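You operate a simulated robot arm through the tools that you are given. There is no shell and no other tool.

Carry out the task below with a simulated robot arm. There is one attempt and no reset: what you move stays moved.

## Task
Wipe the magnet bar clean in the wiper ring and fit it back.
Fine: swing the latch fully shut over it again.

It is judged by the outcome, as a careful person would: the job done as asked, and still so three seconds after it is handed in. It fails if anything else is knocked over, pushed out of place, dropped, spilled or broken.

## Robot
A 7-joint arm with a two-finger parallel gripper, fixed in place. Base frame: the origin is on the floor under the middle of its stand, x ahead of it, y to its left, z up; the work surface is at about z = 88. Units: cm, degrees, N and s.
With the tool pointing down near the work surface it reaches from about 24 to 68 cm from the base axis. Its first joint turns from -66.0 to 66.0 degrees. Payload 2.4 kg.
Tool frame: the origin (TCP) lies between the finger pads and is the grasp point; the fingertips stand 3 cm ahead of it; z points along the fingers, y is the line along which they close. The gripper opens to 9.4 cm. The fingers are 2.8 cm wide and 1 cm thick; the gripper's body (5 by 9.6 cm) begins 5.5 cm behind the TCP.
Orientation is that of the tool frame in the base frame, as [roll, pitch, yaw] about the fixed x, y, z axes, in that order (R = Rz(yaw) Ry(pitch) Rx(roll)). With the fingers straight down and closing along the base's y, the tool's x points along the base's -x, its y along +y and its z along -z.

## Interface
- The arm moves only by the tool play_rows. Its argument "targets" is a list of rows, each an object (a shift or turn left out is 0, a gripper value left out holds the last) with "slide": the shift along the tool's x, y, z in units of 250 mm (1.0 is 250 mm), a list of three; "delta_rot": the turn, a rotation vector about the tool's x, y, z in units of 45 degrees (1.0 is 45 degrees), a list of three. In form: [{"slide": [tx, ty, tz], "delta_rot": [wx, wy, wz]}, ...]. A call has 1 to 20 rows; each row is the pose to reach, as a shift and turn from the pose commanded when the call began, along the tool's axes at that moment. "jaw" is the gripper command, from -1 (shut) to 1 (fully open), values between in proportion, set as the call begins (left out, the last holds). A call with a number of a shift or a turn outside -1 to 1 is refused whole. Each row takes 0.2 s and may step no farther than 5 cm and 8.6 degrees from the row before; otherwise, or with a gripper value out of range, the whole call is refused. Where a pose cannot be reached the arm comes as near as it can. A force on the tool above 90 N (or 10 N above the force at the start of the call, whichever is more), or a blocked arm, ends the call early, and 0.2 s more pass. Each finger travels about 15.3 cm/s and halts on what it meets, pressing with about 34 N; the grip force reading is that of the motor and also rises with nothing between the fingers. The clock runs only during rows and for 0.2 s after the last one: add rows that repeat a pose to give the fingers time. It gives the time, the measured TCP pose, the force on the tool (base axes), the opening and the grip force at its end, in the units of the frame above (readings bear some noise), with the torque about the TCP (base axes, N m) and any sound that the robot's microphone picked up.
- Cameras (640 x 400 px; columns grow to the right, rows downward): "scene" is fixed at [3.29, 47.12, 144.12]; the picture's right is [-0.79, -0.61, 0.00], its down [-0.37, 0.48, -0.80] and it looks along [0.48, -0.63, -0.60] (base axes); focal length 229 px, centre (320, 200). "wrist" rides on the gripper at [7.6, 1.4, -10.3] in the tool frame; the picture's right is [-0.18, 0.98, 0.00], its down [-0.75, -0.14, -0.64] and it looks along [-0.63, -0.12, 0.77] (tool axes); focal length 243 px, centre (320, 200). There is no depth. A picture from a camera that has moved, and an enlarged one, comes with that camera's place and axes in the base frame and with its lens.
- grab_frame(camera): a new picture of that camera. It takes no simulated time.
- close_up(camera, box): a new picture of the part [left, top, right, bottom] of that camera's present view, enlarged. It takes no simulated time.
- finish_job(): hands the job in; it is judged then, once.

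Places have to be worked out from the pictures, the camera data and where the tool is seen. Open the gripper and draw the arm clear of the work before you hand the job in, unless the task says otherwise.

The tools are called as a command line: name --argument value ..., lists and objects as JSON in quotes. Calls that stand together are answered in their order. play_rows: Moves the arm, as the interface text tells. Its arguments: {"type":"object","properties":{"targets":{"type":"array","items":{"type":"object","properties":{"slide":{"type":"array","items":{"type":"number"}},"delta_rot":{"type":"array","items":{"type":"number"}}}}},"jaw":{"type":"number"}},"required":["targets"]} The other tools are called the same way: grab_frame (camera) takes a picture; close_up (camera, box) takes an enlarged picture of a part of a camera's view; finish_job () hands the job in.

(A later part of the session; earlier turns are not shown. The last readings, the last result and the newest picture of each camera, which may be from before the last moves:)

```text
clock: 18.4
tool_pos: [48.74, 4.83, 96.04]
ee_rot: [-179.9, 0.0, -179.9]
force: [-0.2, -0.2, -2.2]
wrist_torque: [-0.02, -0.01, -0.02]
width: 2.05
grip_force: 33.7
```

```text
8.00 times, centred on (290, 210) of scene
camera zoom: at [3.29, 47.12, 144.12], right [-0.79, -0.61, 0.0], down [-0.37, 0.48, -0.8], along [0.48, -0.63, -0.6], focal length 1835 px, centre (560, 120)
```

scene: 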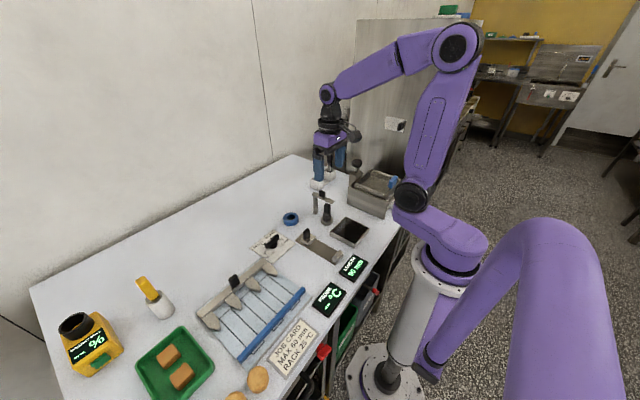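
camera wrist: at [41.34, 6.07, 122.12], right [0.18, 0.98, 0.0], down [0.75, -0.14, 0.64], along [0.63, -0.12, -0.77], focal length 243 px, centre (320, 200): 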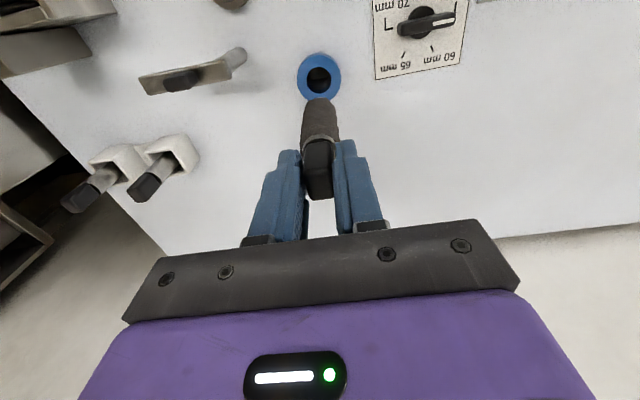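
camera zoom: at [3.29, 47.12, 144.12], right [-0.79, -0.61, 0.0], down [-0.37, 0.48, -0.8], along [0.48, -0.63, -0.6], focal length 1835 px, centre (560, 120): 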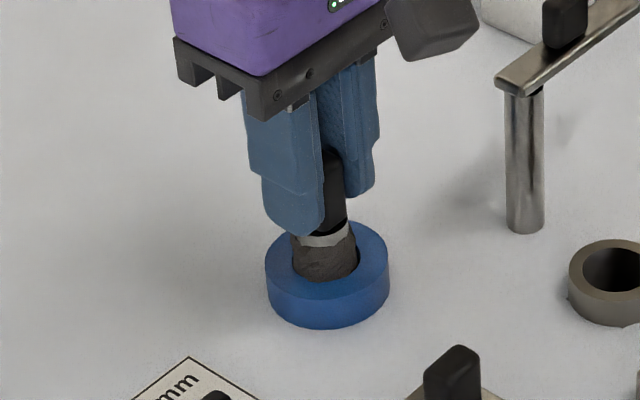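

Still free (only the bar's weight). The bar drifted about 0.2 cm toward +y in the hole, so I nudge back and lower the last 2 cm, keeping the fingertips just above the ring.

play_rows --targets '[{"slide": [0, -0.008, 0.02]}, {"slide": [0, -0.009, 0.05]}, {"slide": [0, -0.009, 0.083]}, {"slide": [0, -0.009, 0.083]}]'

close_up --camera "wrist" --box '[270, 40, 370, 200]'

close_up --camera "scene" --box '[265, 185, 315, 235]'

```text
clock: 19.4
tool_pos: [48.67, 4.5, 94.04]
ee_rot: [-180.0, 0.0, -180.0]
force: [0.3, 0.3, -1.9]
wrist_torque: [-0.01, 0.0, -0.01]
width: 2.07
grip_force: 33.3
```

```text
2.50 times, centred on (320, 120) of wrist
camera zoom: at [41.14, 5.86, 104.31], right [0.18, 0.98, 0.0], down [0.75, -0.14, 0.64], along [0.63, -0.12, -0.77], focal length 606 px, centre (320, 400)
```

zoom: 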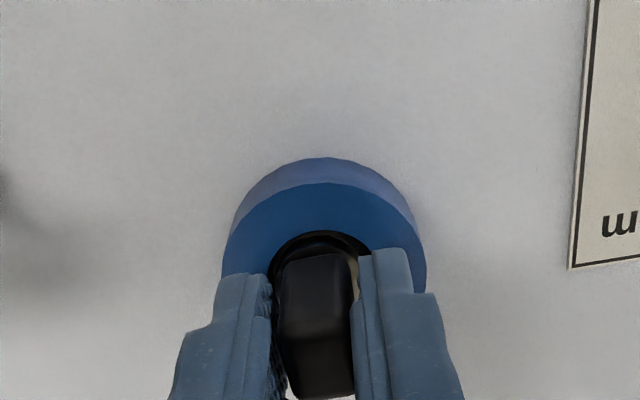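

```text
8.00 times, centred on (290, 210) of scene
camera zoom: at [3.29, 47.12, 144.12], right [-0.79, -0.61, 0.0], down [-0.37, 0.48, -0.8], along [0.48, -0.63, -0.6], focal length 1835 px, centre (560, 120)
```

zoom: 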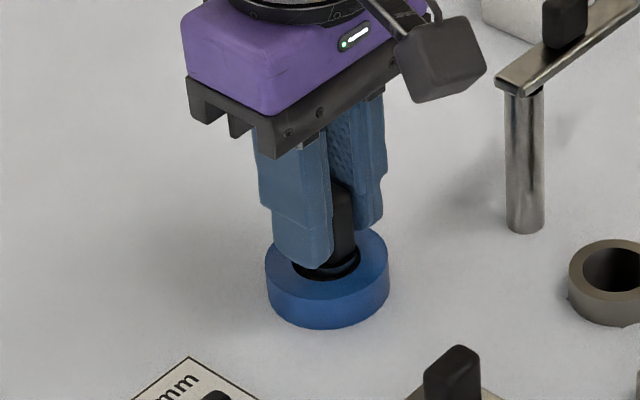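

The ferrule is now at the ring's top edge, so the whole dirty length has passed in. I draw the bar back up and look at whether it is clean.

play_rows --targets '[{"slide": [0, 0, -0.04]}, {"slide": [0, 0, -0.1]}, {"slide": [0, 0, -0.16]}, {"slide": [0, 0, -0.2]}, {"slide": [0, 0, -0.2]}]'

close_up --camera "wrist" --box '[270, 40, 370, 200]'

close_up --camera "scene" --box '[265, 185, 315, 235]'

```text
clock: 20.6
tool_pos: [48.6, 4.41, 99.02]
ee_rot: [-180.0, 0.1, -179.9]
force: [0.3, 0.5, -2.5]
wrist_torque: [0.01, 0.01, 0.0]
width: 2.06
grip_force: 33.6
```

```text
2.50 times, centred on (320, 120) of wrist
camera zoom: at [41.14, 5.76, 109.38], right [0.18, 0.98, 0.0], down [0.75, -0.14, 0.64], along [0.63, -0.12, -0.77], focal length 606 px, centre (320, 400)
```

zoom: 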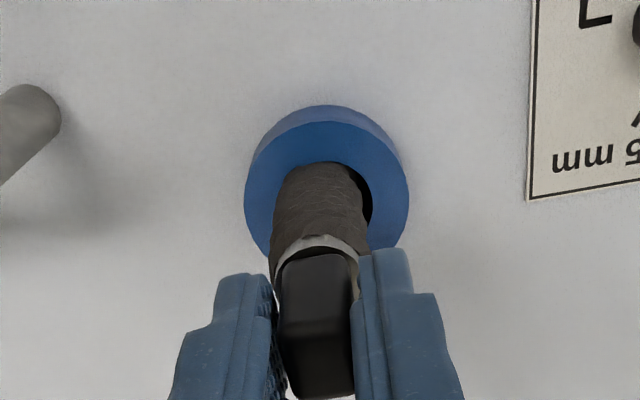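

```text
8.00 times, centred on (290, 210) of scene
camera zoom: at [3.29, 47.12, 144.12], right [-0.79, -0.61, 0.0], down [-0.37, 0.48, -0.8], along [0.48, -0.63, -0.6], focal length 1835 px, centre (560, 120)
```

zoom: 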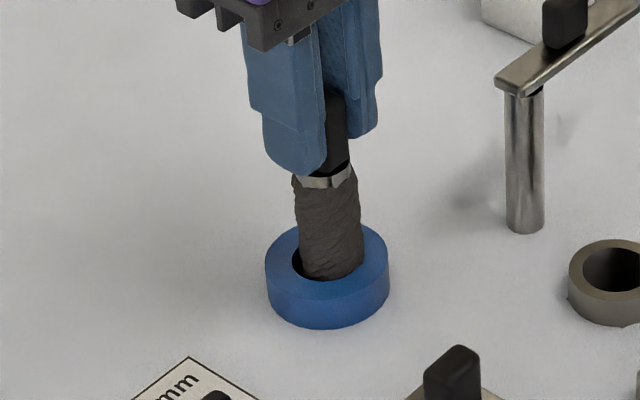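

The coating is still visible on the part that is out. I withdraw the bar completely to see whether the full stroke changes anything.

play_rows --targets '[{"slide": [0, 0.004, -0.05]}, {"slide": [0, 0.004, -0.1]}, {"slide": [0, 0.004, -0.16]}, {"slide": [0, 0.004, -0.2]}, {"slide": [0, 0.004, -0.2]}]'

close_up --camera "wrist" --box '[270, 40, 370, 200]'

close_up --camera "scene" --box '[265, 180, 315, 235]'

```text
clock: 21.8
tool_pos: [48.72, 4.41, 104.09]
ee_rot: [-180.0, 0.0, 180.0]
force: [-0.4, -0.4, -2.8]
wrist_torque: [0.0, 0.03, 0.0]
width: 2.06
grip_force: 33.8
```

```text
2.50 times, centred on (320, 120) of wrist
camera zoom: at [41.19, 5.89, 114.39], right [0.18, 0.98, 0.0], down [0.75, -0.14, 0.64], along [0.63, -0.12, -0.77], focal length 606 px, centre (320, 400)
```

zoom: 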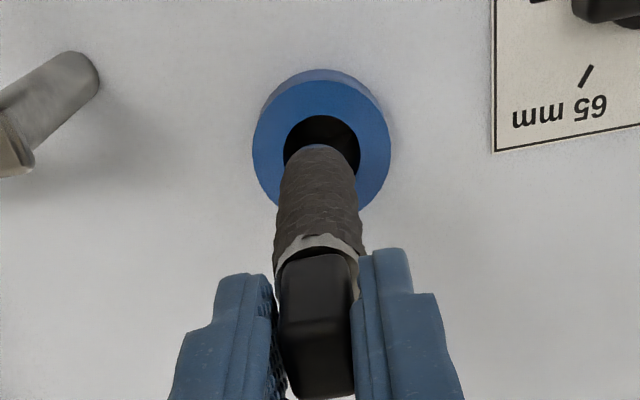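

```text
7.27 times, centred on (290, 208) of scene
camera zoom: at [3.29, 47.12, 144.12], right [-0.79, -0.61, 0.0], down [-0.37, 0.48, -0.8], along [0.48, -0.63, -0.6], focal length 1668 px, centre (538, 146)
```

zoom: 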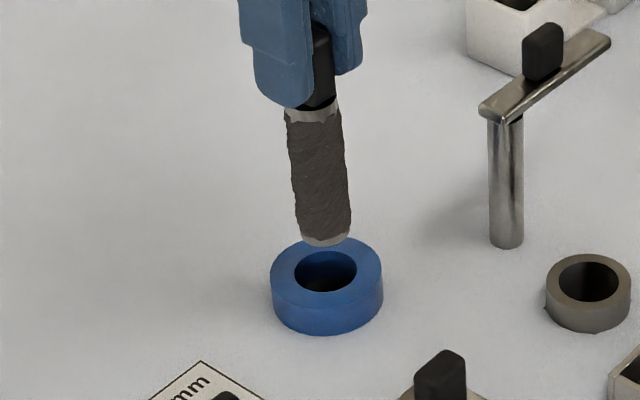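

The coating looks thinner and lighter than before (about 2.8 cm versus 3.0 cm across), so each full stroke takes some off. I re-centre slightly and do a second full in-and-out stroke.

play_rows --targets '[{"slide": [-0.004, 0.004, 0.05]}, {"slide": [-0.004, 0.004, 0.1]}, {"slide": [-0.004, 0.004, 0.15]}, {"slide": [-0.004, 0.002, 0.2]}, {"slide": [-0.004, 0.0, 0.25]}, {"slide": [-0.004, -0.002, 0.3]}, {"slide": [-0.004, -0.003, 0.36]}, {"slide": [-0.004, -0.003, 0.42]}, {"slide": [-0.004, -0.003, 0.42]}, {"slide": [-0.004, -0.003, 0.36]}, {"slide": [-0.004, -0.003, 0.3]}, {"slide": [-0.004, -0.002, 0.24]}, {"slide": [-0.004, 0.0, 0.18]}, {"slide": [-0.004, 0.002, 0.12]}, {"slide": [-0.004, 0.004, 0.06]}, {"slide": [-0.004, 0.004, 0.0]}, {"slide": [-0.004, 0.004, 0.0]}]'

close_up --camera "wrist" --box '[270, 40, 370, 200]'

close_up --camera "scene" --box '[265, 180, 315, 235]'

```text
clock: 25.4
tool_pos: [48.77, 4.51, 104.06]
ee_rot: [-180.0, 0.0, -180.0]
force: [-0.5, -0.8, -1.8]
wrist_torque: [-0.05, -0.03, 0.02]
width: 2.05
grip_force: 33.9
```

```text
2.50 times, centred on (320, 120) of wrist
camera zoom: at [41.22, 5.96, 114.33], right [0.18, 0.98, 0.0], down [0.75, -0.14, 0.64], along [0.63, -0.12, -0.77], focal length 606 px, centre (320, 400)
```

zoom: 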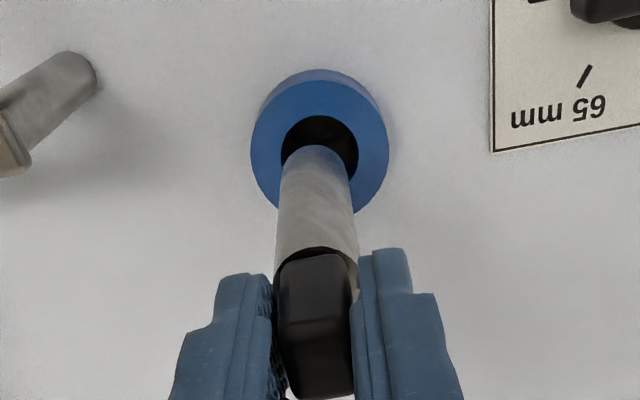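

```text
7.27 times, centred on (290, 208) of scene
camera zoom: at [3.29, 47.12, 144.12], right [-0.79, -0.61, 0.0], down [-0.37, 0.48, -0.8], along [0.48, -0.63, -0.6], focal length 1668 px, centre (538, 146)
```

zoom: 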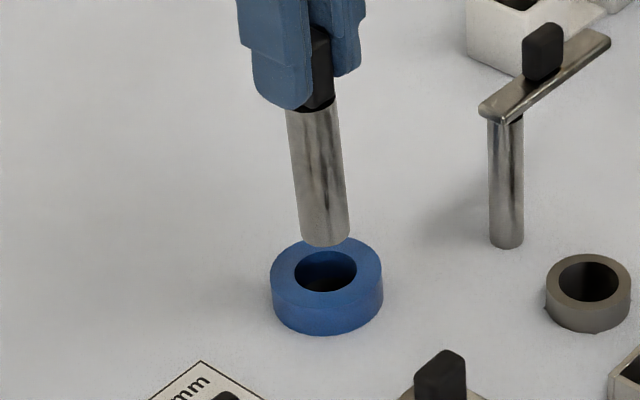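

The bar is now bright and clean over its whole length. I raise it and carry it back above the socket at (38.42,-2.95).

close_up --camera "scene" --box '[278, 190, 303, 220]'

play_rows --targets '[{"slide": [0, 0, -0.16]}, {"slide": [0, 0, -0.32]}, {"slide": [0.07, -0.05, -0.32]}, {"slide": [0.15, -0.107, -0.32]}, {"slide": [0.23, -0.165, -0.32]}, {"slide": [0.31, -0.222, -0.32]}, {"slide": [0.38, -0.272, -0.32]}, {"slide": [0.415, -0.299, -0.32]}, {"slide": [0.415, -0.299, -0.32]}, {"slide": [0.415, -0.299, -0.2]}, {"slide": [0.415, -0.299, -0.04]}, {"slide": [0.415, -0.299, 0.0]}, {"slide": [0.415, -0.299, 0.0]}]'

close_up --camera "wrist" --box '[270, 40, 370, 200]'

close_up --camera "scene" --box '[300, 180, 350, 235]'

```text
13.33 times, centred on (290, 205) of scene
camera zoom: at [3.29, 47.12, 144.12], right [-0.79, -0.61, 0.0], down [-0.37, 0.48, -0.8], along [0.48, -0.63, -0.6], focal length 3058 px, centre (713, 133)
```

zoom: 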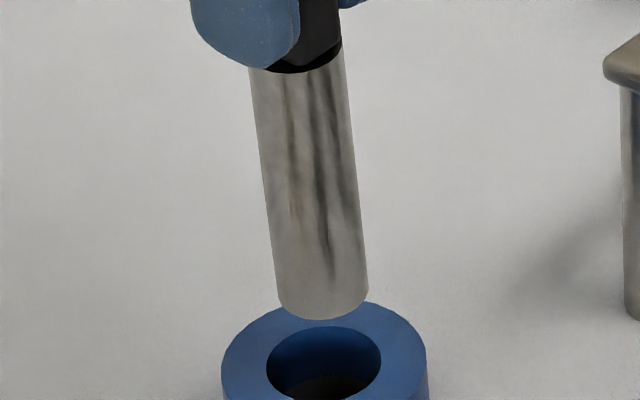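

```text
clock: 28.2
tool_pos: [38.5, -2.76, 104.07]
ee_rot: [180.0, -0.2, -180.0]
force: [0.1, 0.2, -2.1]
wrist_torque: [-0.02, 0.01, -0.03]
width: 2.02
grip_force: 34.4
```

```text
2.50 times, centred on (320, 120) of wrist
camera zoom: at [31.01, -1.3, 114.4], right [0.18, 0.98, 0.0], down [0.75, -0.14, 0.64], along [0.63, -0.12, -0.77], focal length 606 px, centre (320, 400)
```

zoom: 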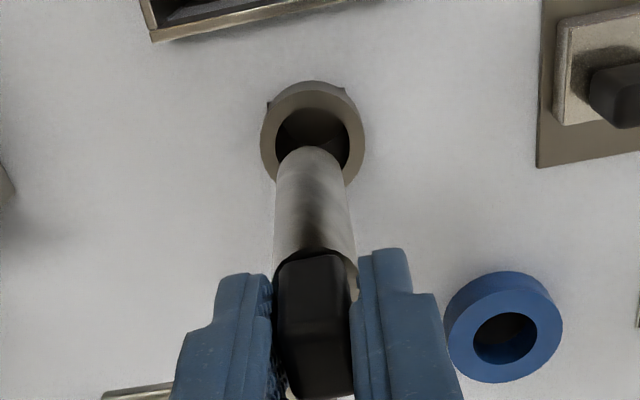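

```text
7.27 times, centred on (325, 208) of scene
camera zoom: at [3.29, 47.12, 144.12], right [-0.79, -0.61, 0.0], down [-0.37, 0.48, -0.8], along [0.48, -0.63, -0.6], focal length 1668 px, centre (284, 146)
```

zoom: 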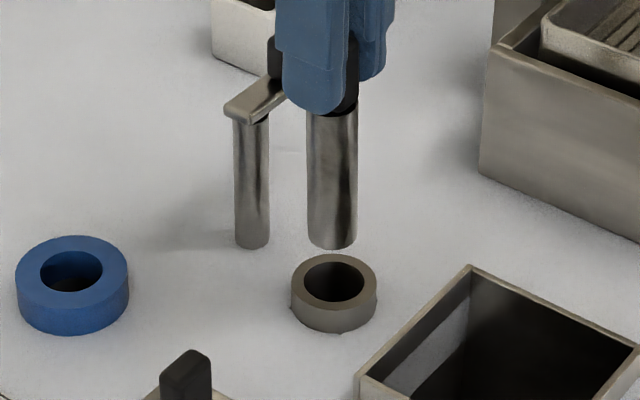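

Before inserting, I notice the bar may have shifted slightly sideways in the grip, so I look closer at the grip and the tip relative to the hole.

close_up --camera "wrist" --box '[285, 70, 355, 205]'

close_up --camera "scene" --box '[310, 190, 345, 230]'

```text
2.96 times, centred on (320, 138) of wrist
camera zoom: at [31.01, -1.3, 114.4], right [0.18, 0.98, 0.0], down [0.75, -0.14, 0.64], along [0.63, -0.12, -0.77], focal length 719 px, centre (320, 385)
```

zoom: 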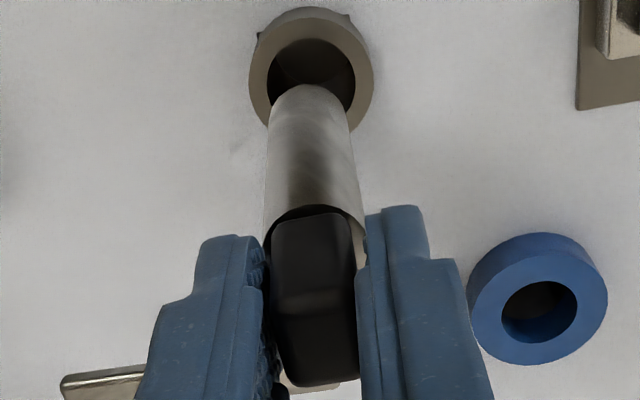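

```text
10.00 times, centred on (328, 210) of scene
camera zoom: at [3.29, 47.12, 144.12], right [-0.79, -0.61, 0.0], down [-0.37, 0.48, -0.8], along [0.48, -0.63, -0.6], focal length 2294 px, centre (245, 100)
```

zoom: 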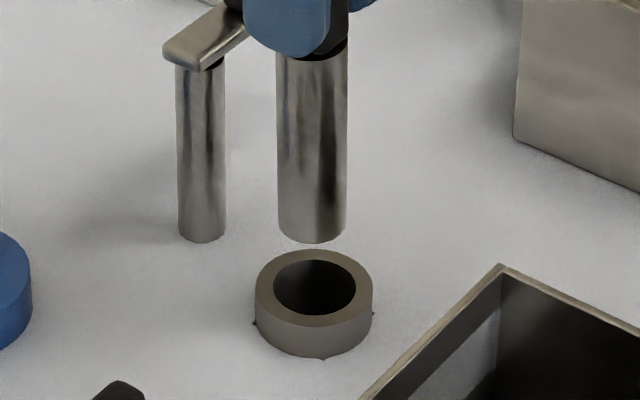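

The tip needs roughly -0.17 cm in x and +0.05 cm in y to sit over the hole's centre, with about 0.3 cm radial clearance. I correct and lower the tip into the socket, watching the force.

play_rows --targets '[{"slide": [0.007, 0.002, 0.02]}, {"slide": [0.007, 0.002, 0.05]}, {"slide": [0.007, 0.002, 0.08]}, {"slide": [0.007, 0.002, 0.11]}, {"slide": [0.007, 0.002, 0.14]}, {"slide": [0.007, 0.002, 0.14]}]'

close_up --camera "wrist" --box '[270, 40, 370, 200]'

close_up --camera "scene" --box '[300, 180, 350, 235]'

```text
clock: 29.6
tool_pos: [38.46, -2.59, 100.68]
ee_rot: [180.0, 0.5, 180.0]
force: [6.0, 3.5, 24.9]
wrist_torque: [-0.08, -0.75, 0.05]
width: 2.11
grip_force: 34.1
```

```text
2.50 times, centred on (320, 120) of wrist
camera zoom: at [30.8, -1.36, 110.93], right [0.18, 0.98, 0.0], down [0.75, -0.14, 0.65], along [0.64, -0.12, -0.76], focal length 606 px, centre (320, 400)
```

zoom: 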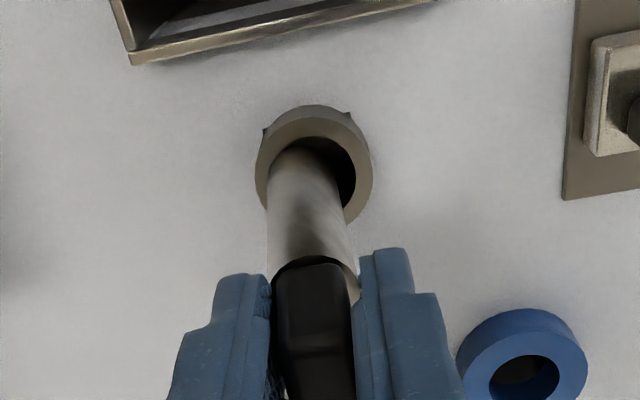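

```text
7.27 times, centred on (325, 208) of scene
camera zoom: at [3.27, 47.13, 144.12], right [-0.79, -0.61, 0.0], down [-0.37, 0.48, -0.8], along [0.48, -0.63, -0.6], focal length 1668 px, centre (284, 146)
```

zoom: 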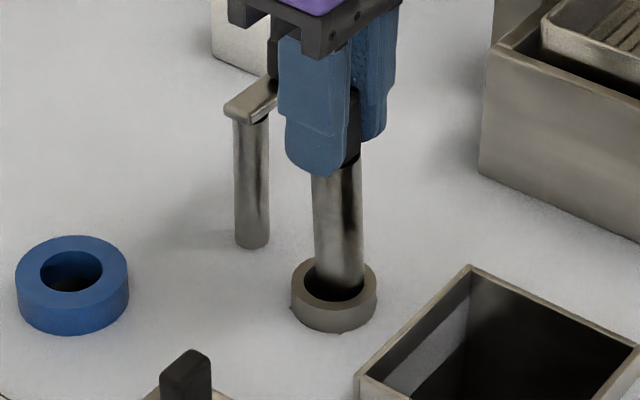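

The force rose to 25 N: the tip has caught on the -x/-y rim of the socket. I back straight up a few centimetres and re-inspect.

play_rows --targets '[{"slide": [0, 0, -0.04]}, {"slide": [0, 0, -0.08]}, {"slide": [0, 0, -0.12]}, {"slide": [0, 0, -0.12]}, {"slide": [0, 0, -0.12]}]'

grab_frame --camera "wrist"

close_up --camera "wrist" --box '[285, 70, 355, 205]'

close_up --camera "scene" --box '[305, 175, 345, 235]'

```text
clock: 30.8
tool_pos: [38.11, -2.88, 103.69]
ee_rot: [180.0, 0.1, -180.0]
force: [0.5, 0.5, -1.5]
wrist_torque: [0.03, 0.0, -0.01]
width: 2.08
grip_force: 34.1
```

```text
taken
camera wrist: at [30.66, -1.33, 113.97], right [0.18, 0.98, 0.0], down [0.75, -0.14, 0.64], along [0.63, -0.12, -0.77], focal length 243 px, centre (320, 200)
```

wrist: 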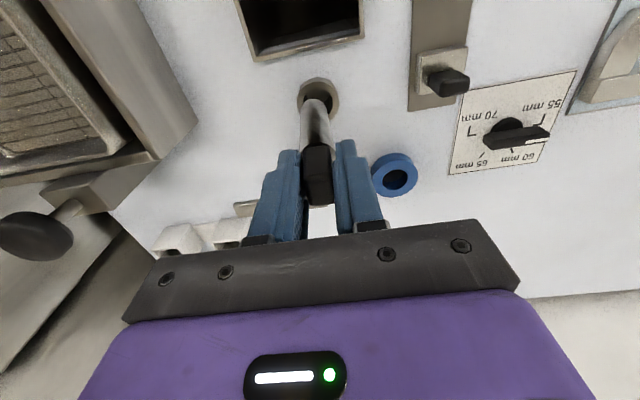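

```text
2.96 times, centred on (320, 138) of wrist
camera zoom: at [30.66, -1.33, 113.97], right [0.18, 0.98, 0.0], down [0.75, -0.14, 0.64], along [0.63, -0.12, -0.77], focal length 719 px, centre (320, 385)
```

zoom: 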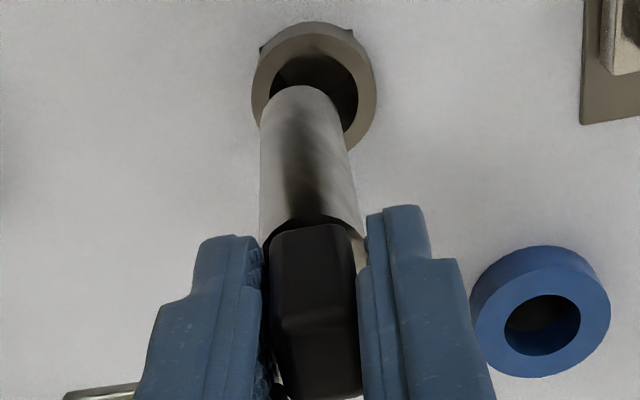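

```text
6.67 times, centred on (325, 205) of scene
camera zoom: at [3.29, 47.12, 144.12], right [-0.79, -0.61, 0.0], down [-0.37, 0.48, -0.8], along [0.48, -0.63, -0.6], focal length 1529 px, centre (287, 167)
```

zoom: 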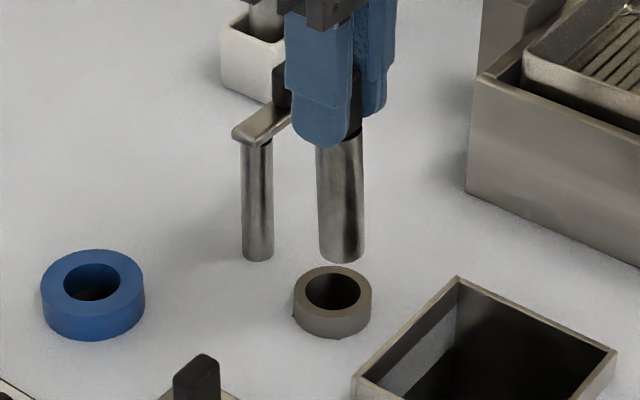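

The tip now sits about 0.35 cm short in x and the bar is tilted about 2.7° in the grip with its tip toward -y. I roll the tool to make the bar vertical and recentre the TCP over the seat position, then look again.

play_rows --targets '[{"slide": [-0.006, -0.004, 0], "delta_rot": [-0.03, 0, 0]}, {"slide": [-0.012, -0.008, 0], "delta_rot": [-0.058, 0, 0]}, {"slide": [-0.012, -0.008, 0], "delta_rot": [-0.058, 0, 0]}, {"slide": [-0.012, -0.008, 0], "delta_rot": [-0.058, 0, 0]}]'

close_up --camera "wrist" --box '[285, 70, 355, 205]'

close_up --camera "scene" --box '[305, 175, 345, 235]'

```text
clock: 31.8
tool_pos: [38.59, -2.88, 103.59]
ee_rot: [177.4, 0.0, -180.0]
force: [0.8, -0.2, -2.3]
wrist_torque: [-0.01, 0.04, 0.0]
width: 2.07
grip_force: 33.9
```

```text
2.96 times, centred on (320, 138) of wrist
camera zoom: at [30.95, -1.93, 113.99], right [0.18, 0.98, 0.04], down [0.75, -0.17, 0.64], along [0.63, -0.08, -0.77], focal length 719 px, centre (320, 385)
```

zoom: 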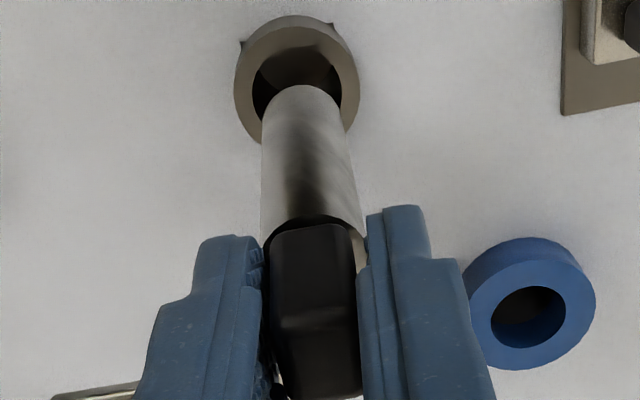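

```text
6.67 times, centred on (325, 205) of scene
camera zoom: at [3.29, 47.12, 144.12], right [-0.79, -0.61, 0.0], down [-0.37, 0.48, -0.8], along [0.48, -0.63, -0.6], focal length 1529 px, centre (287, 167)
```

zoom: 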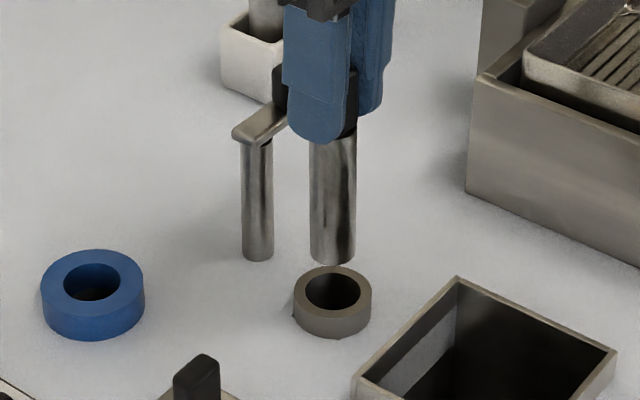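

The bar tip now lines up with the hole in both views (offset under 0.1 cm). I descend vertically about 3 cm, compensating for the tool's slight roll.

play_rows --targets '[{"slide": [0, -0.003, 0.03]}, {"slide": [0, -0.004, 0.06]}, {"slide": [0, -0.0055, 0.09]}, {"slide": [0, -0.007, 0.12]}, {"slide": [0, -0.007, 0.12]}]'

close_up --camera "wrist" --box '[285, 70, 355, 205]'

close_up --camera "scene" --box '[305, 175, 345, 235]'

```text
clock: 33.0
tool_pos: [38.45, -3.02, 100.8]
ee_rot: [177.4, 0.0, -180.0]
force: [-0.4, 0.0, -2.4]
wrist_torque: [-0.02, 0.03, 0.04]
width: 2.09
grip_force: 33.7
```

```text
2.96 times, centred on (320, 138) of wrist
camera zoom: at [30.92, -2.16, 111.01], right [0.18, 0.98, 0.04], down [0.75, -0.17, 0.63], along [0.63, -0.08, -0.77], focal length 719 px, centre (320, 385)
```

zoom: 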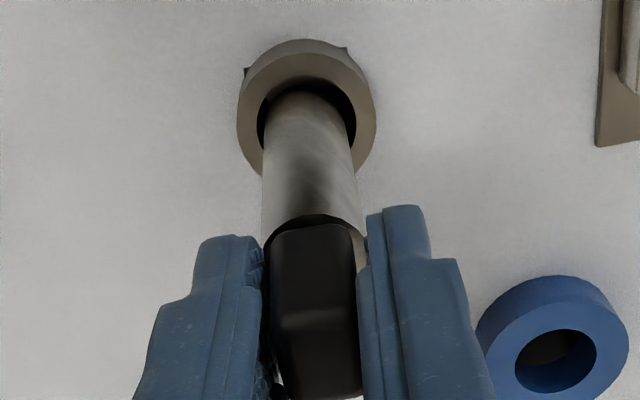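

```text
6.67 times, centred on (325, 205) of scene
camera zoom: at [3.29, 47.12, 144.12], right [-0.79, -0.61, 0.0], down [-0.37, 0.48, -0.8], along [0.48, -0.63, -0.6], focal length 1529 px, centre (287, 167)
```

zoom: 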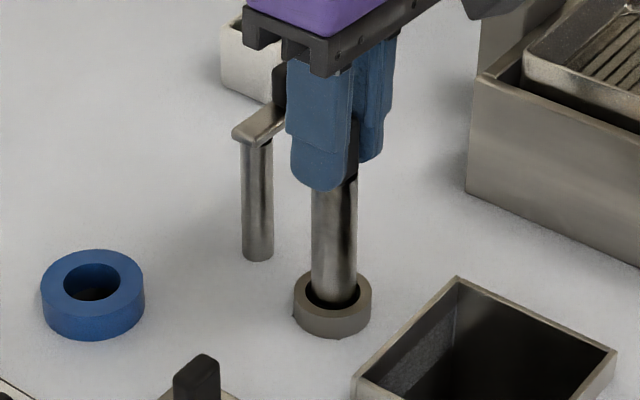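

The tip is inside the socket, centred and unloaded. I continue down to just above the seated height.

play_rows --targets '[{"slide": [0, -0.001, 0.03]}, {"slide": [0, -0.0025, 0.06]}, {"slide": [0, -0.004, 0.09]}, {"slide": [0, -0.0055, 0.12]}, {"slide": [0, -0.0055, 0.12]}]'

close_up --camera "wrist" --box '[285, 70, 355, 205]'

close_up --camera "scene" --box '[305, 175, 345, 235]'

```text
clock: 34.2
tool_pos: [38.58, -3.02, 97.55]
ee_rot: [177.4, 0.0, -180.0]
force: [0.6, 0.2, -2.5]
wrist_torque: [-0.01, -0.02, 0.02]
width: 2.1
grip_force: 33.4
```

```text
2.96 times, centred on (320, 138) of wrist
camera zoom: at [31.04, -2.14, 107.89], right [0.18, 0.98, 0.04], down [0.75, -0.17, 0.63], along [0.63, -0.08, -0.77], focal length 719 px, centre (320, 385)
```

zoom: 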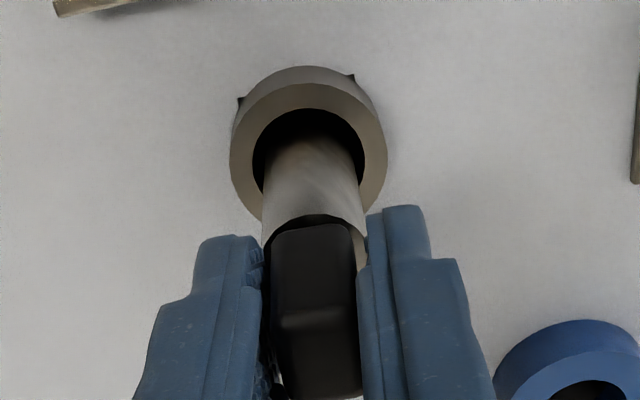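

```text
6.67 times, centred on (325, 205) of scene
camera zoom: at [3.29, 47.12, 144.12], right [-0.79, -0.61, 0.0], down [-0.37, 0.48, -0.8], along [0.48, -0.63, -0.6], focal length 1529 px, centre (287, 167)
```

zoom: 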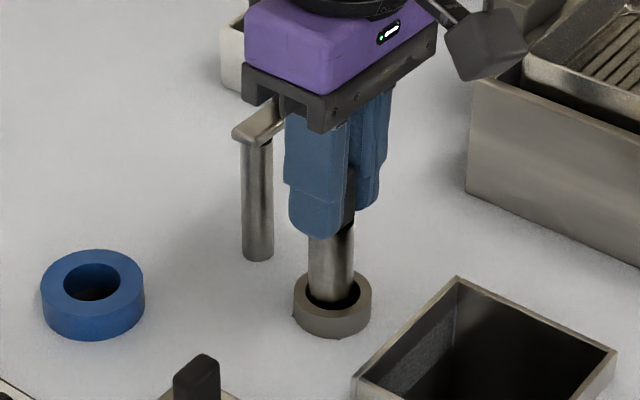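

Good, no contact yet. I shift 0.1 cm toward -x and go down in small steps until it seats.

play_rows --targets '[{"slide": [0.003, -0.0005, 0.012]}, {"slide": [0.004, -0.001, 0.024]}, {"slide": [0.004, -0.0015, 0.036]}, {"slide": [0.004, -0.002, 0.046]}, {"slide": [0.004, -0.002, 0.046]}]'

close_up --camera "wrist" --box '[285, 70, 355, 205]'

close_up --camera "scene" --box '[305, 175, 345, 235]'

```text
clock: 35.4
tool_pos: [38.41, -3.18, 96.46]
ee_rot: [177.4, 0.0, -180.0]
force: [-0.1, 0.6, -2.3]
wrist_torque: [0.0, -0.01, 0.01]
width: 2.1
grip_force: 33.7
```

```text
2.96 times, centred on (320, 138) of wrist
camera zoom: at [30.89, -2.18, 106.73], right [0.18, 0.98, 0.04], down [0.75, -0.17, 0.64], along [0.63, -0.08, -0.77], focal length 719 px, centre (320, 385)
```

zoom: 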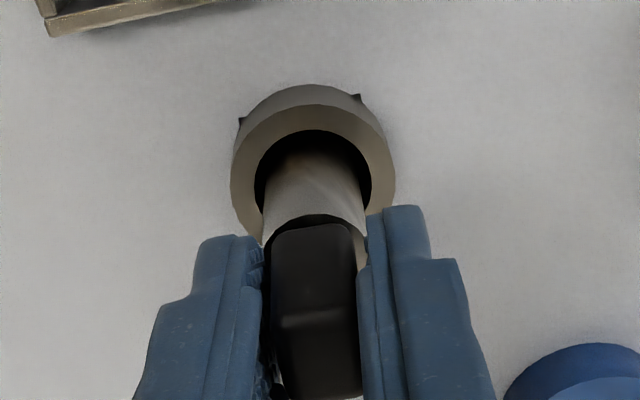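

```text
6.67 times, centred on (325, 205) of scene
camera zoom: at [3.29, 47.12, 144.12], right [-0.79, -0.61, 0.0], down [-0.37, 0.48, -0.8], along [0.48, -0.63, -0.6], focal length 1529 px, centre (287, 167)
```

zoom: 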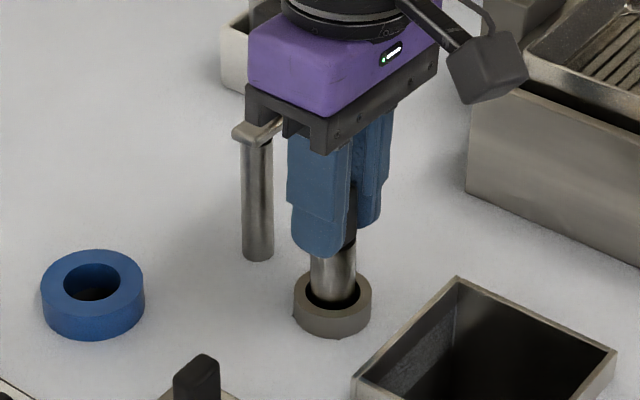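

Still just the bar's weight at z=96.46. I keep stepping down gently, looking for the seat.

play_rows --targets '[{"slide": [0, 0.002, 0.008]}, {"slide": [0, 0.002, 0.016]}, {"slide": [0, 0.002, 0.024]}, {"slide": [0, 0.002, 0.024]}]'

close_up --camera "wrist" --box '[285, 70, 355, 205]'

close_up --camera "scene" --box '[305, 175, 345, 235]'

```text
clock: 36.4
tool_pos: [38.44, -2.92, 95.8]
ee_rot: [177.4, 0.2, -179.9]
force: [-1.8, -0.5, 9.4]
wrist_torque: [-0.04, 0.08, -0.01]
width: 2.1
grip_force: 33.6
```

```text
2.96 times, centred on (320, 138) of wrist
camera zoom: at [30.86, -2.01, 106.13], right [0.18, 0.98, 0.04], down [0.75, -0.17, 0.64], along [0.63, -0.08, -0.77], focal length 719 px, centre (320, 385)
```

zoom: 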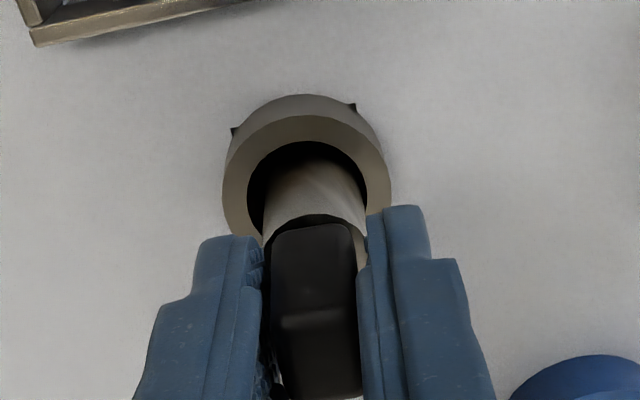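

```text
6.67 times, centred on (325, 205) of scene
camera zoom: at [3.27, 47.12, 144.12], right [-0.79, -0.61, 0.0], down [-0.37, 0.48, -0.8], along [0.48, -0.63, -0.6], focal length 1529 px, centre (287, 167)
```

zoom: 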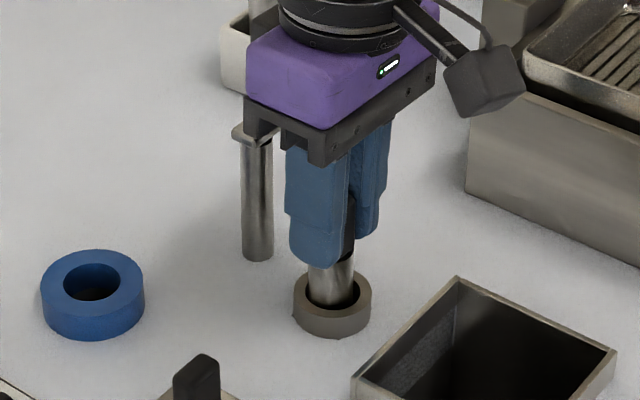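

It has seated: contact force at z≈95.8, consistent with the tip at its original depth. I open the gripper to release the bar.

play_rows --targets '[{"slide": [0, 0, 0]}, {"slide": [0, 0, 0]}, {"slide": [0, 0, 0]}, {"slide": [0, 0, 0]}]' --jaw 1

grab_frame --camera "wrist"

close_up --camera "scene" --box '[305, 175, 345, 235]'

```text
clock: 37.4
tool_pos: [38.3, -2.84, 95.73]
ee_rot: [177.4, 0.0, 180.0]
force: [-0.1, 0.2, 0.3]
wrist_torque: [0.0, -0.01, -0.01]
width: 9.39
grip_force: 0.1
```

```text
taken
camera wrist: at [30.87, -2.01, 106.11], right [0.18, 0.98, 0.04], down [0.75, -0.17, 0.63], along [0.63, -0.08, -0.77], focal length 243 px, centre (320, 200)
```

wrist: 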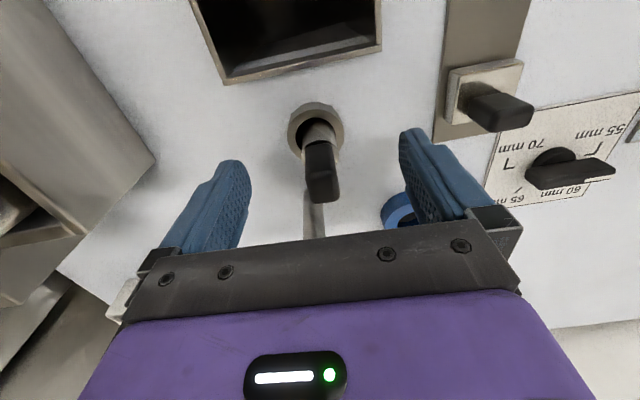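

```text
6.67 times, centred on (325, 205) of scene
camera zoom: at [3.29, 47.12, 144.12], right [-0.79, -0.61, 0.0], down [-0.37, 0.48, -0.8], along [0.48, -0.63, -0.6], focal length 1529 px, centre (287, 167)
```

zoom: 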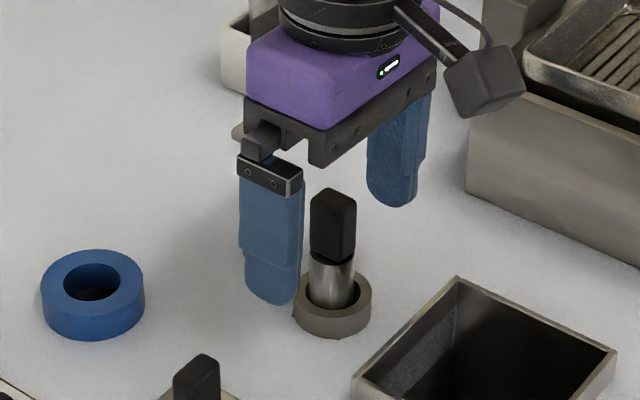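

The bar stands on its own in the socket. I raise the hand straight up and straighten the roll, then check the bar's seat.

play_rows --targets '[{"slide": [0, 0.004, -0.08]}, {"slide": [0, 0.01, -0.2]}, {"slide": [0, 0.018, -0.36]}, {"slide": [0, 0.026, -0.52], "delta_rot": [0.03, 0, 0]}, {"slide": [0, 0.028, -0.6], "delta_rot": [0.058, 0, 0]}, {"slide": [0, 0.028, -0.6], "delta_rot": [0.058, 0, 0]}]'

grab_frame --camera "wrist"

close_up --camera "scene" --box '[300, 180, 350, 240]'

close_up --camera "wrist" --box '[240, 40, 400, 180]'

```text
clock: 38.8
tool_pos: [38.43, -2.89, 110.98]
ee_rot: [179.9, 0.1, -180.0]
force: [-0.2, -0.3, 0.1]
wrist_torque: [-0.03, 0.0, -0.01]
width: 9.41
grip_force: 0.1
```

```text
taken
camera wrist: at [30.91, -1.63, 121.14], right [0.18, 0.98, 0.0], down [0.75, -0.14, 0.64], along [0.63, -0.12, -0.77], focal length 243 px, centre (320, 200)
```

wrist: 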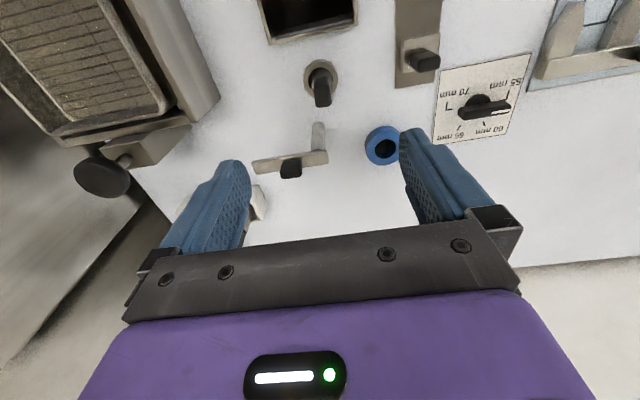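

```text
6.67 times, centred on (325, 210) of scene
camera zoom: at [3.29, 47.12, 144.12], right [-0.79, -0.61, 0.0], down [-0.37, 0.48, -0.8], along [0.48, -0.63, -0.6], focal length 1529 px, centre (287, 133)
```

zoom: 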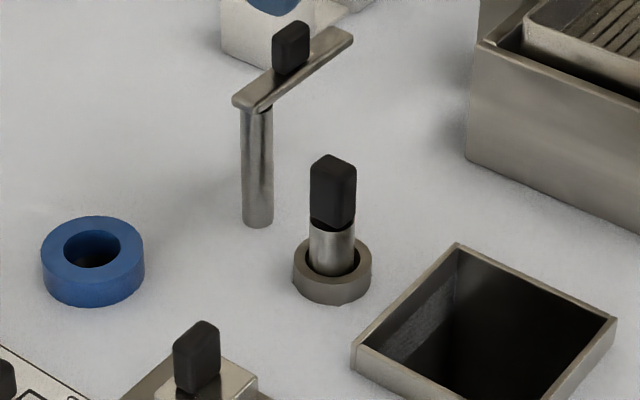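

```text
2.86 times, centred on (320, 110) of wrist
camera zoom: at [30.91, -1.63, 121.14], right [0.18, 0.98, 0.0], down [0.75, -0.14, 0.64], along [0.63, -0.12, -0.77], focal length 693 px, centre (320, 457)
```

zoom: 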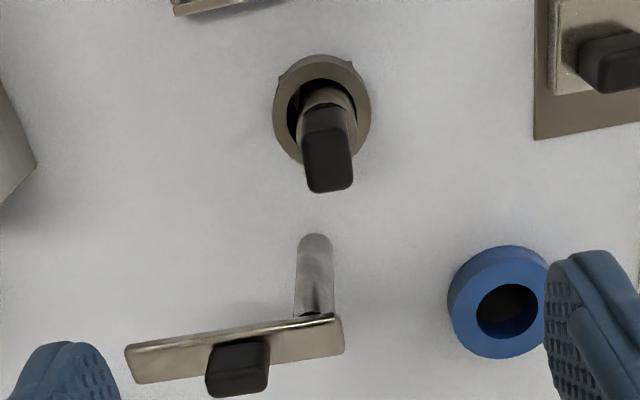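

The bar sits at its original height in the socket (handle top within about 0.1 cm of where it was). Now I close the fingers and go to the +x side of the latch knob, near (47,-7.4), staying above it first.

play_rows --targets '[{"slide": [-0.08, -0.04, 0]}, {"slide": [-0.17, -0.09, 0]}, {"slide": [-0.26, -0.135, 0]}, {"slide": [-0.343, -0.18, 0]}, {"slide": [-0.343, -0.18, 0.14]}, {"slide": [-0.343, -0.18, 0.28]}, {"slide": [-0.343, -0.18, 0.28]}]' --jaw -1

grab_frame --camera "wrist"

close_up --camera "scene" --box '[290, 160, 350, 230]'

```text
clock: 40.4
tool_pos: [47.28, -7.5, 103.8]
ee_rot: [180.0, 0.1, 180.0]
force: [0.2, 0.0, -0.7]
wrist_torque: [-0.03, 0.0, -0.02]
width: 0.0
grip_force: 33.0
```

```text
taken
camera wrist: at [39.73, -6.1, 114.04], right [0.18, 0.98, 0.0], down [0.75, -0.14, 0.64], along [0.63, -0.12, -0.77], focal length 243 px, centre (320, 200)
```

wrist: 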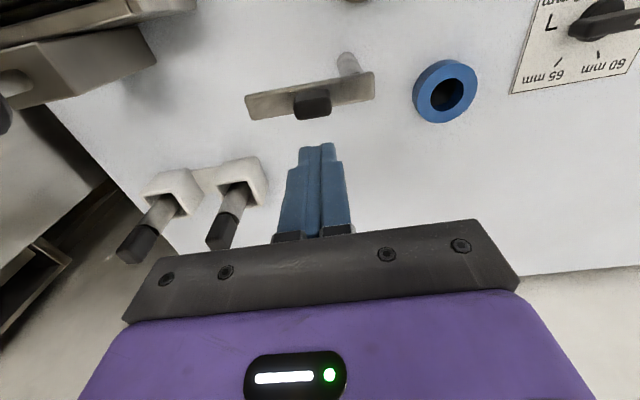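

```text
5.71 times, centred on (320, 195) of scene
camera zoom: at [3.29, 47.12, 144.12], right [-0.79, -0.61, 0.0], down [-0.37, 0.48, -0.8], along [0.48, -0.63, -0.6], focal length 1311 px, centre (320, 229)
```

zoom: 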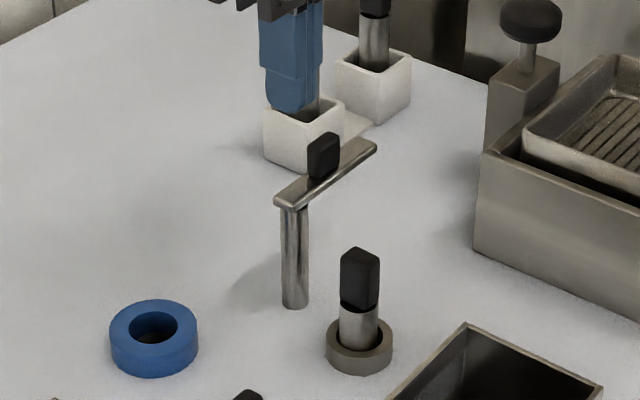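

The knob is at about (44.6,-7.4) and the closed fingers are 0.7 cm beyond it on the +x side. I lower to knob height and push it around the arc until the arm is about 10° short of its original position.

play_rows --targets '[{"slide": [0, 0, 0.07]}, {"slide": [0, 0, 0.144]}, {"slide": [0, 0, 0.144]}, {"slide": [0.026, -0.002, 0.144]}, {"slide": [0.0528, -0.0176, 0.144]}, {"slide": [0.0888, -0.026, 0.144]}, {"slide": [0.1292, -0.0216, 0.144]}, {"slide": [0.1684, -0.002, 0.144]}, {"slide": [0.2008, 0.0316, 0.144]}, {"slide": [0.2008, 0.0316, 0.144]}]'

grab_frame --camera "wrist"

close_up --camera "scene" --box '[290, 160, 350, 230]'

```text
clock: 42.6
tool_pos: [41.97, -6.68, 100.14]
ee_rot: [-180.0, 0.1, -180.0]
force: [-0.7, -0.7, 0.3]
wrist_torque: [-0.08, 0.04, 0.02]
width: 0.01
grip_force: 33.0
```

```text
taken
camera wrist: at [34.42, -5.38, 110.45], right [0.18, 0.98, 0.0], down [0.75, -0.14, 0.64], along [0.63, -0.12, -0.77], focal length 243 px, centre (320, 200)
```

wrist: 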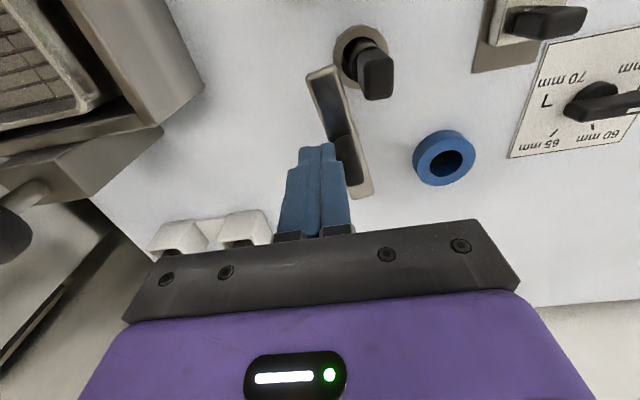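

```text
5.71 times, centred on (320, 195) of scene
camera zoom: at [3.29, 47.12, 144.12], right [-0.79, -0.61, 0.0], down [-0.37, 0.48, -0.8], along [0.48, -0.63, -0.6], focal length 1311 px, centre (320, 229)
```

zoom: 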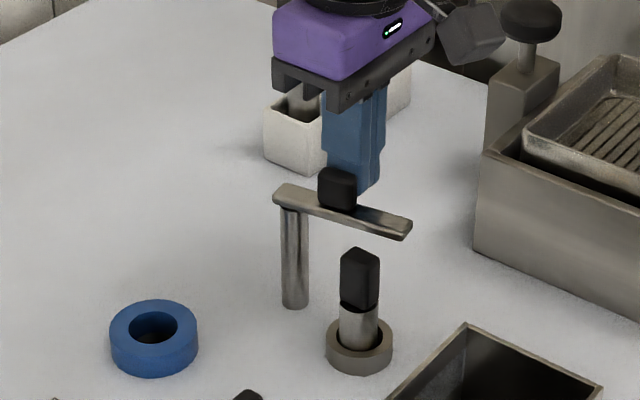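

The latch follows nicely and stands about 10° from its original angle. I keep pushing toward +y in small steps while watching the force.

play_rows --targets '[{"slide": [0.002, 0.014, 0]}, {"slide": [0.004, 0.028, 0]}, {"slide": [0.006, 0.034, 0]}, {"slide": [0.006, 0.034, 0]}]'

close_up --camera "wrist" --box '[280, 0, 440, 160]'

close_up --camera "scene" --box '[305, 180, 345, 215]'

```text
clock: 43.6
tool_pos: [41.83, -6.0, 100.3]
ee_rot: [-179.9, 0.1, 179.9]
force: [0.4, -8.5, 2.9]
wrist_torque: [-0.16, -0.02, 0.01]
width: 0.0
grip_force: 33.2
```

```text
2.50 times, centred on (360, 80) of wrist
camera zoom: at [34.33, -4.59, 110.54], right [0.19, 0.98, 0.0], down [0.75, -0.14, 0.64], along [0.63, -0.12, -0.77], focal length 606 px, centre (220, 500)
```

zoom: 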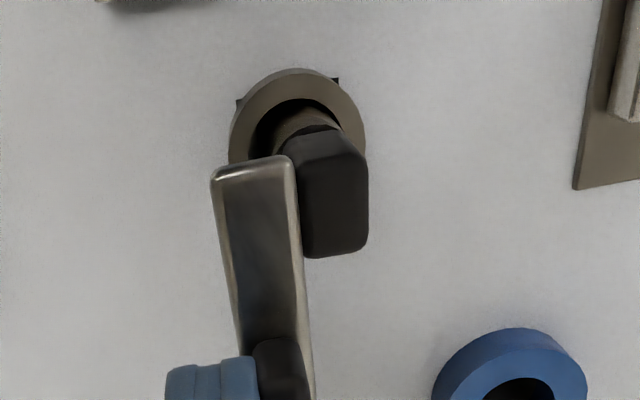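

```text
11.43 times, centred on (325, 198) of scene
camera zoom: at [3.29, 47.09, 144.13], right [-0.79, -0.61, 0.0], down [-0.37, 0.48, -0.8], along [0.48, -0.63, -0.6], focal length 2622 px, centre (263, 229)
```

zoom: 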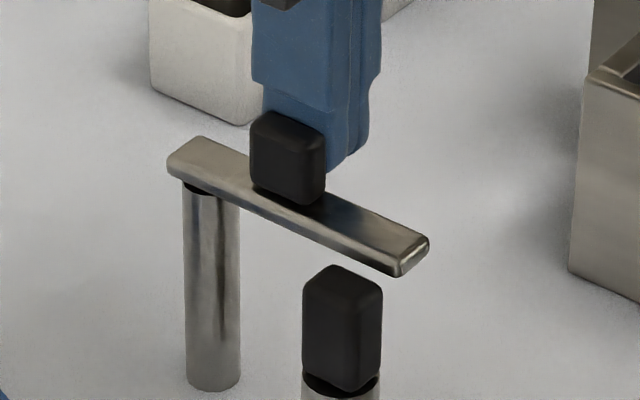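

The arm met resistance (8.5 N) exactly where the latch stood originally, and the bar has not moved, so this looks like its shut stop. I press slightly more to confirm it's the hard stop.

play_rows --targets '[{"slide": [0, 0.006, 0]}, {"slide": [0, 0.01, 0]}, {"slide": [0, 0.01, 0]}, {"slide": [0, 0.01, 0]}]'

close_up --camera "scene" --box '[305, 180, 345, 215]'

close_up --camera "wrist" --box '[280, 0, 440, 160]'

```text
clock: 44.6
tool_pos: [41.83, -5.9, 100.38]
ee_rot: [-179.9, 0.1, 179.8]
force: [7.9, -32.5, -11.6]
wrist_torque: [-0.71, -0.17, -0.2]
width: 0.02
grip_force: 32.8
```

```text
11.43 times, centred on (325, 198) of scene
camera zoom: at [3.33, 47.03, 144.15], right [-0.79, -0.61, 0.0], down [-0.37, 0.48, -0.8], along [0.48, -0.63, -0.6], focal length 2622 px, centre (263, 229)
```

zoom: 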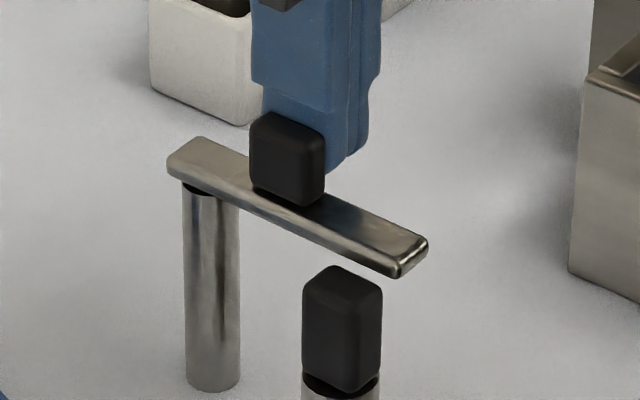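

```text
2.50 times, centred on (360, 80) of wrist
camera zoom: at [34.31, -4.53, 110.57], right [0.19, 0.98, 0.0], down [0.75, -0.14, 0.64], along [0.63, -0.12, -0.77], focal length 606 px, centre (220, 500)
```

zoom: 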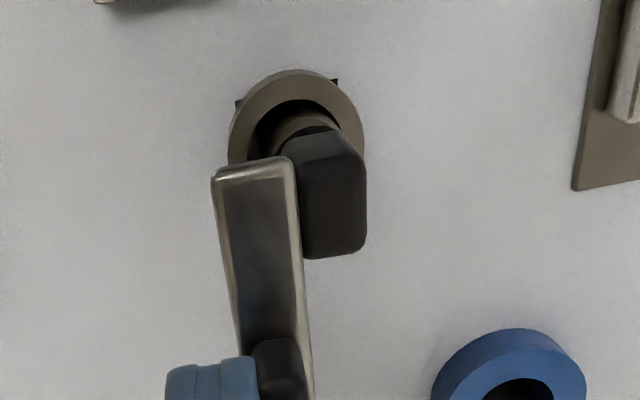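

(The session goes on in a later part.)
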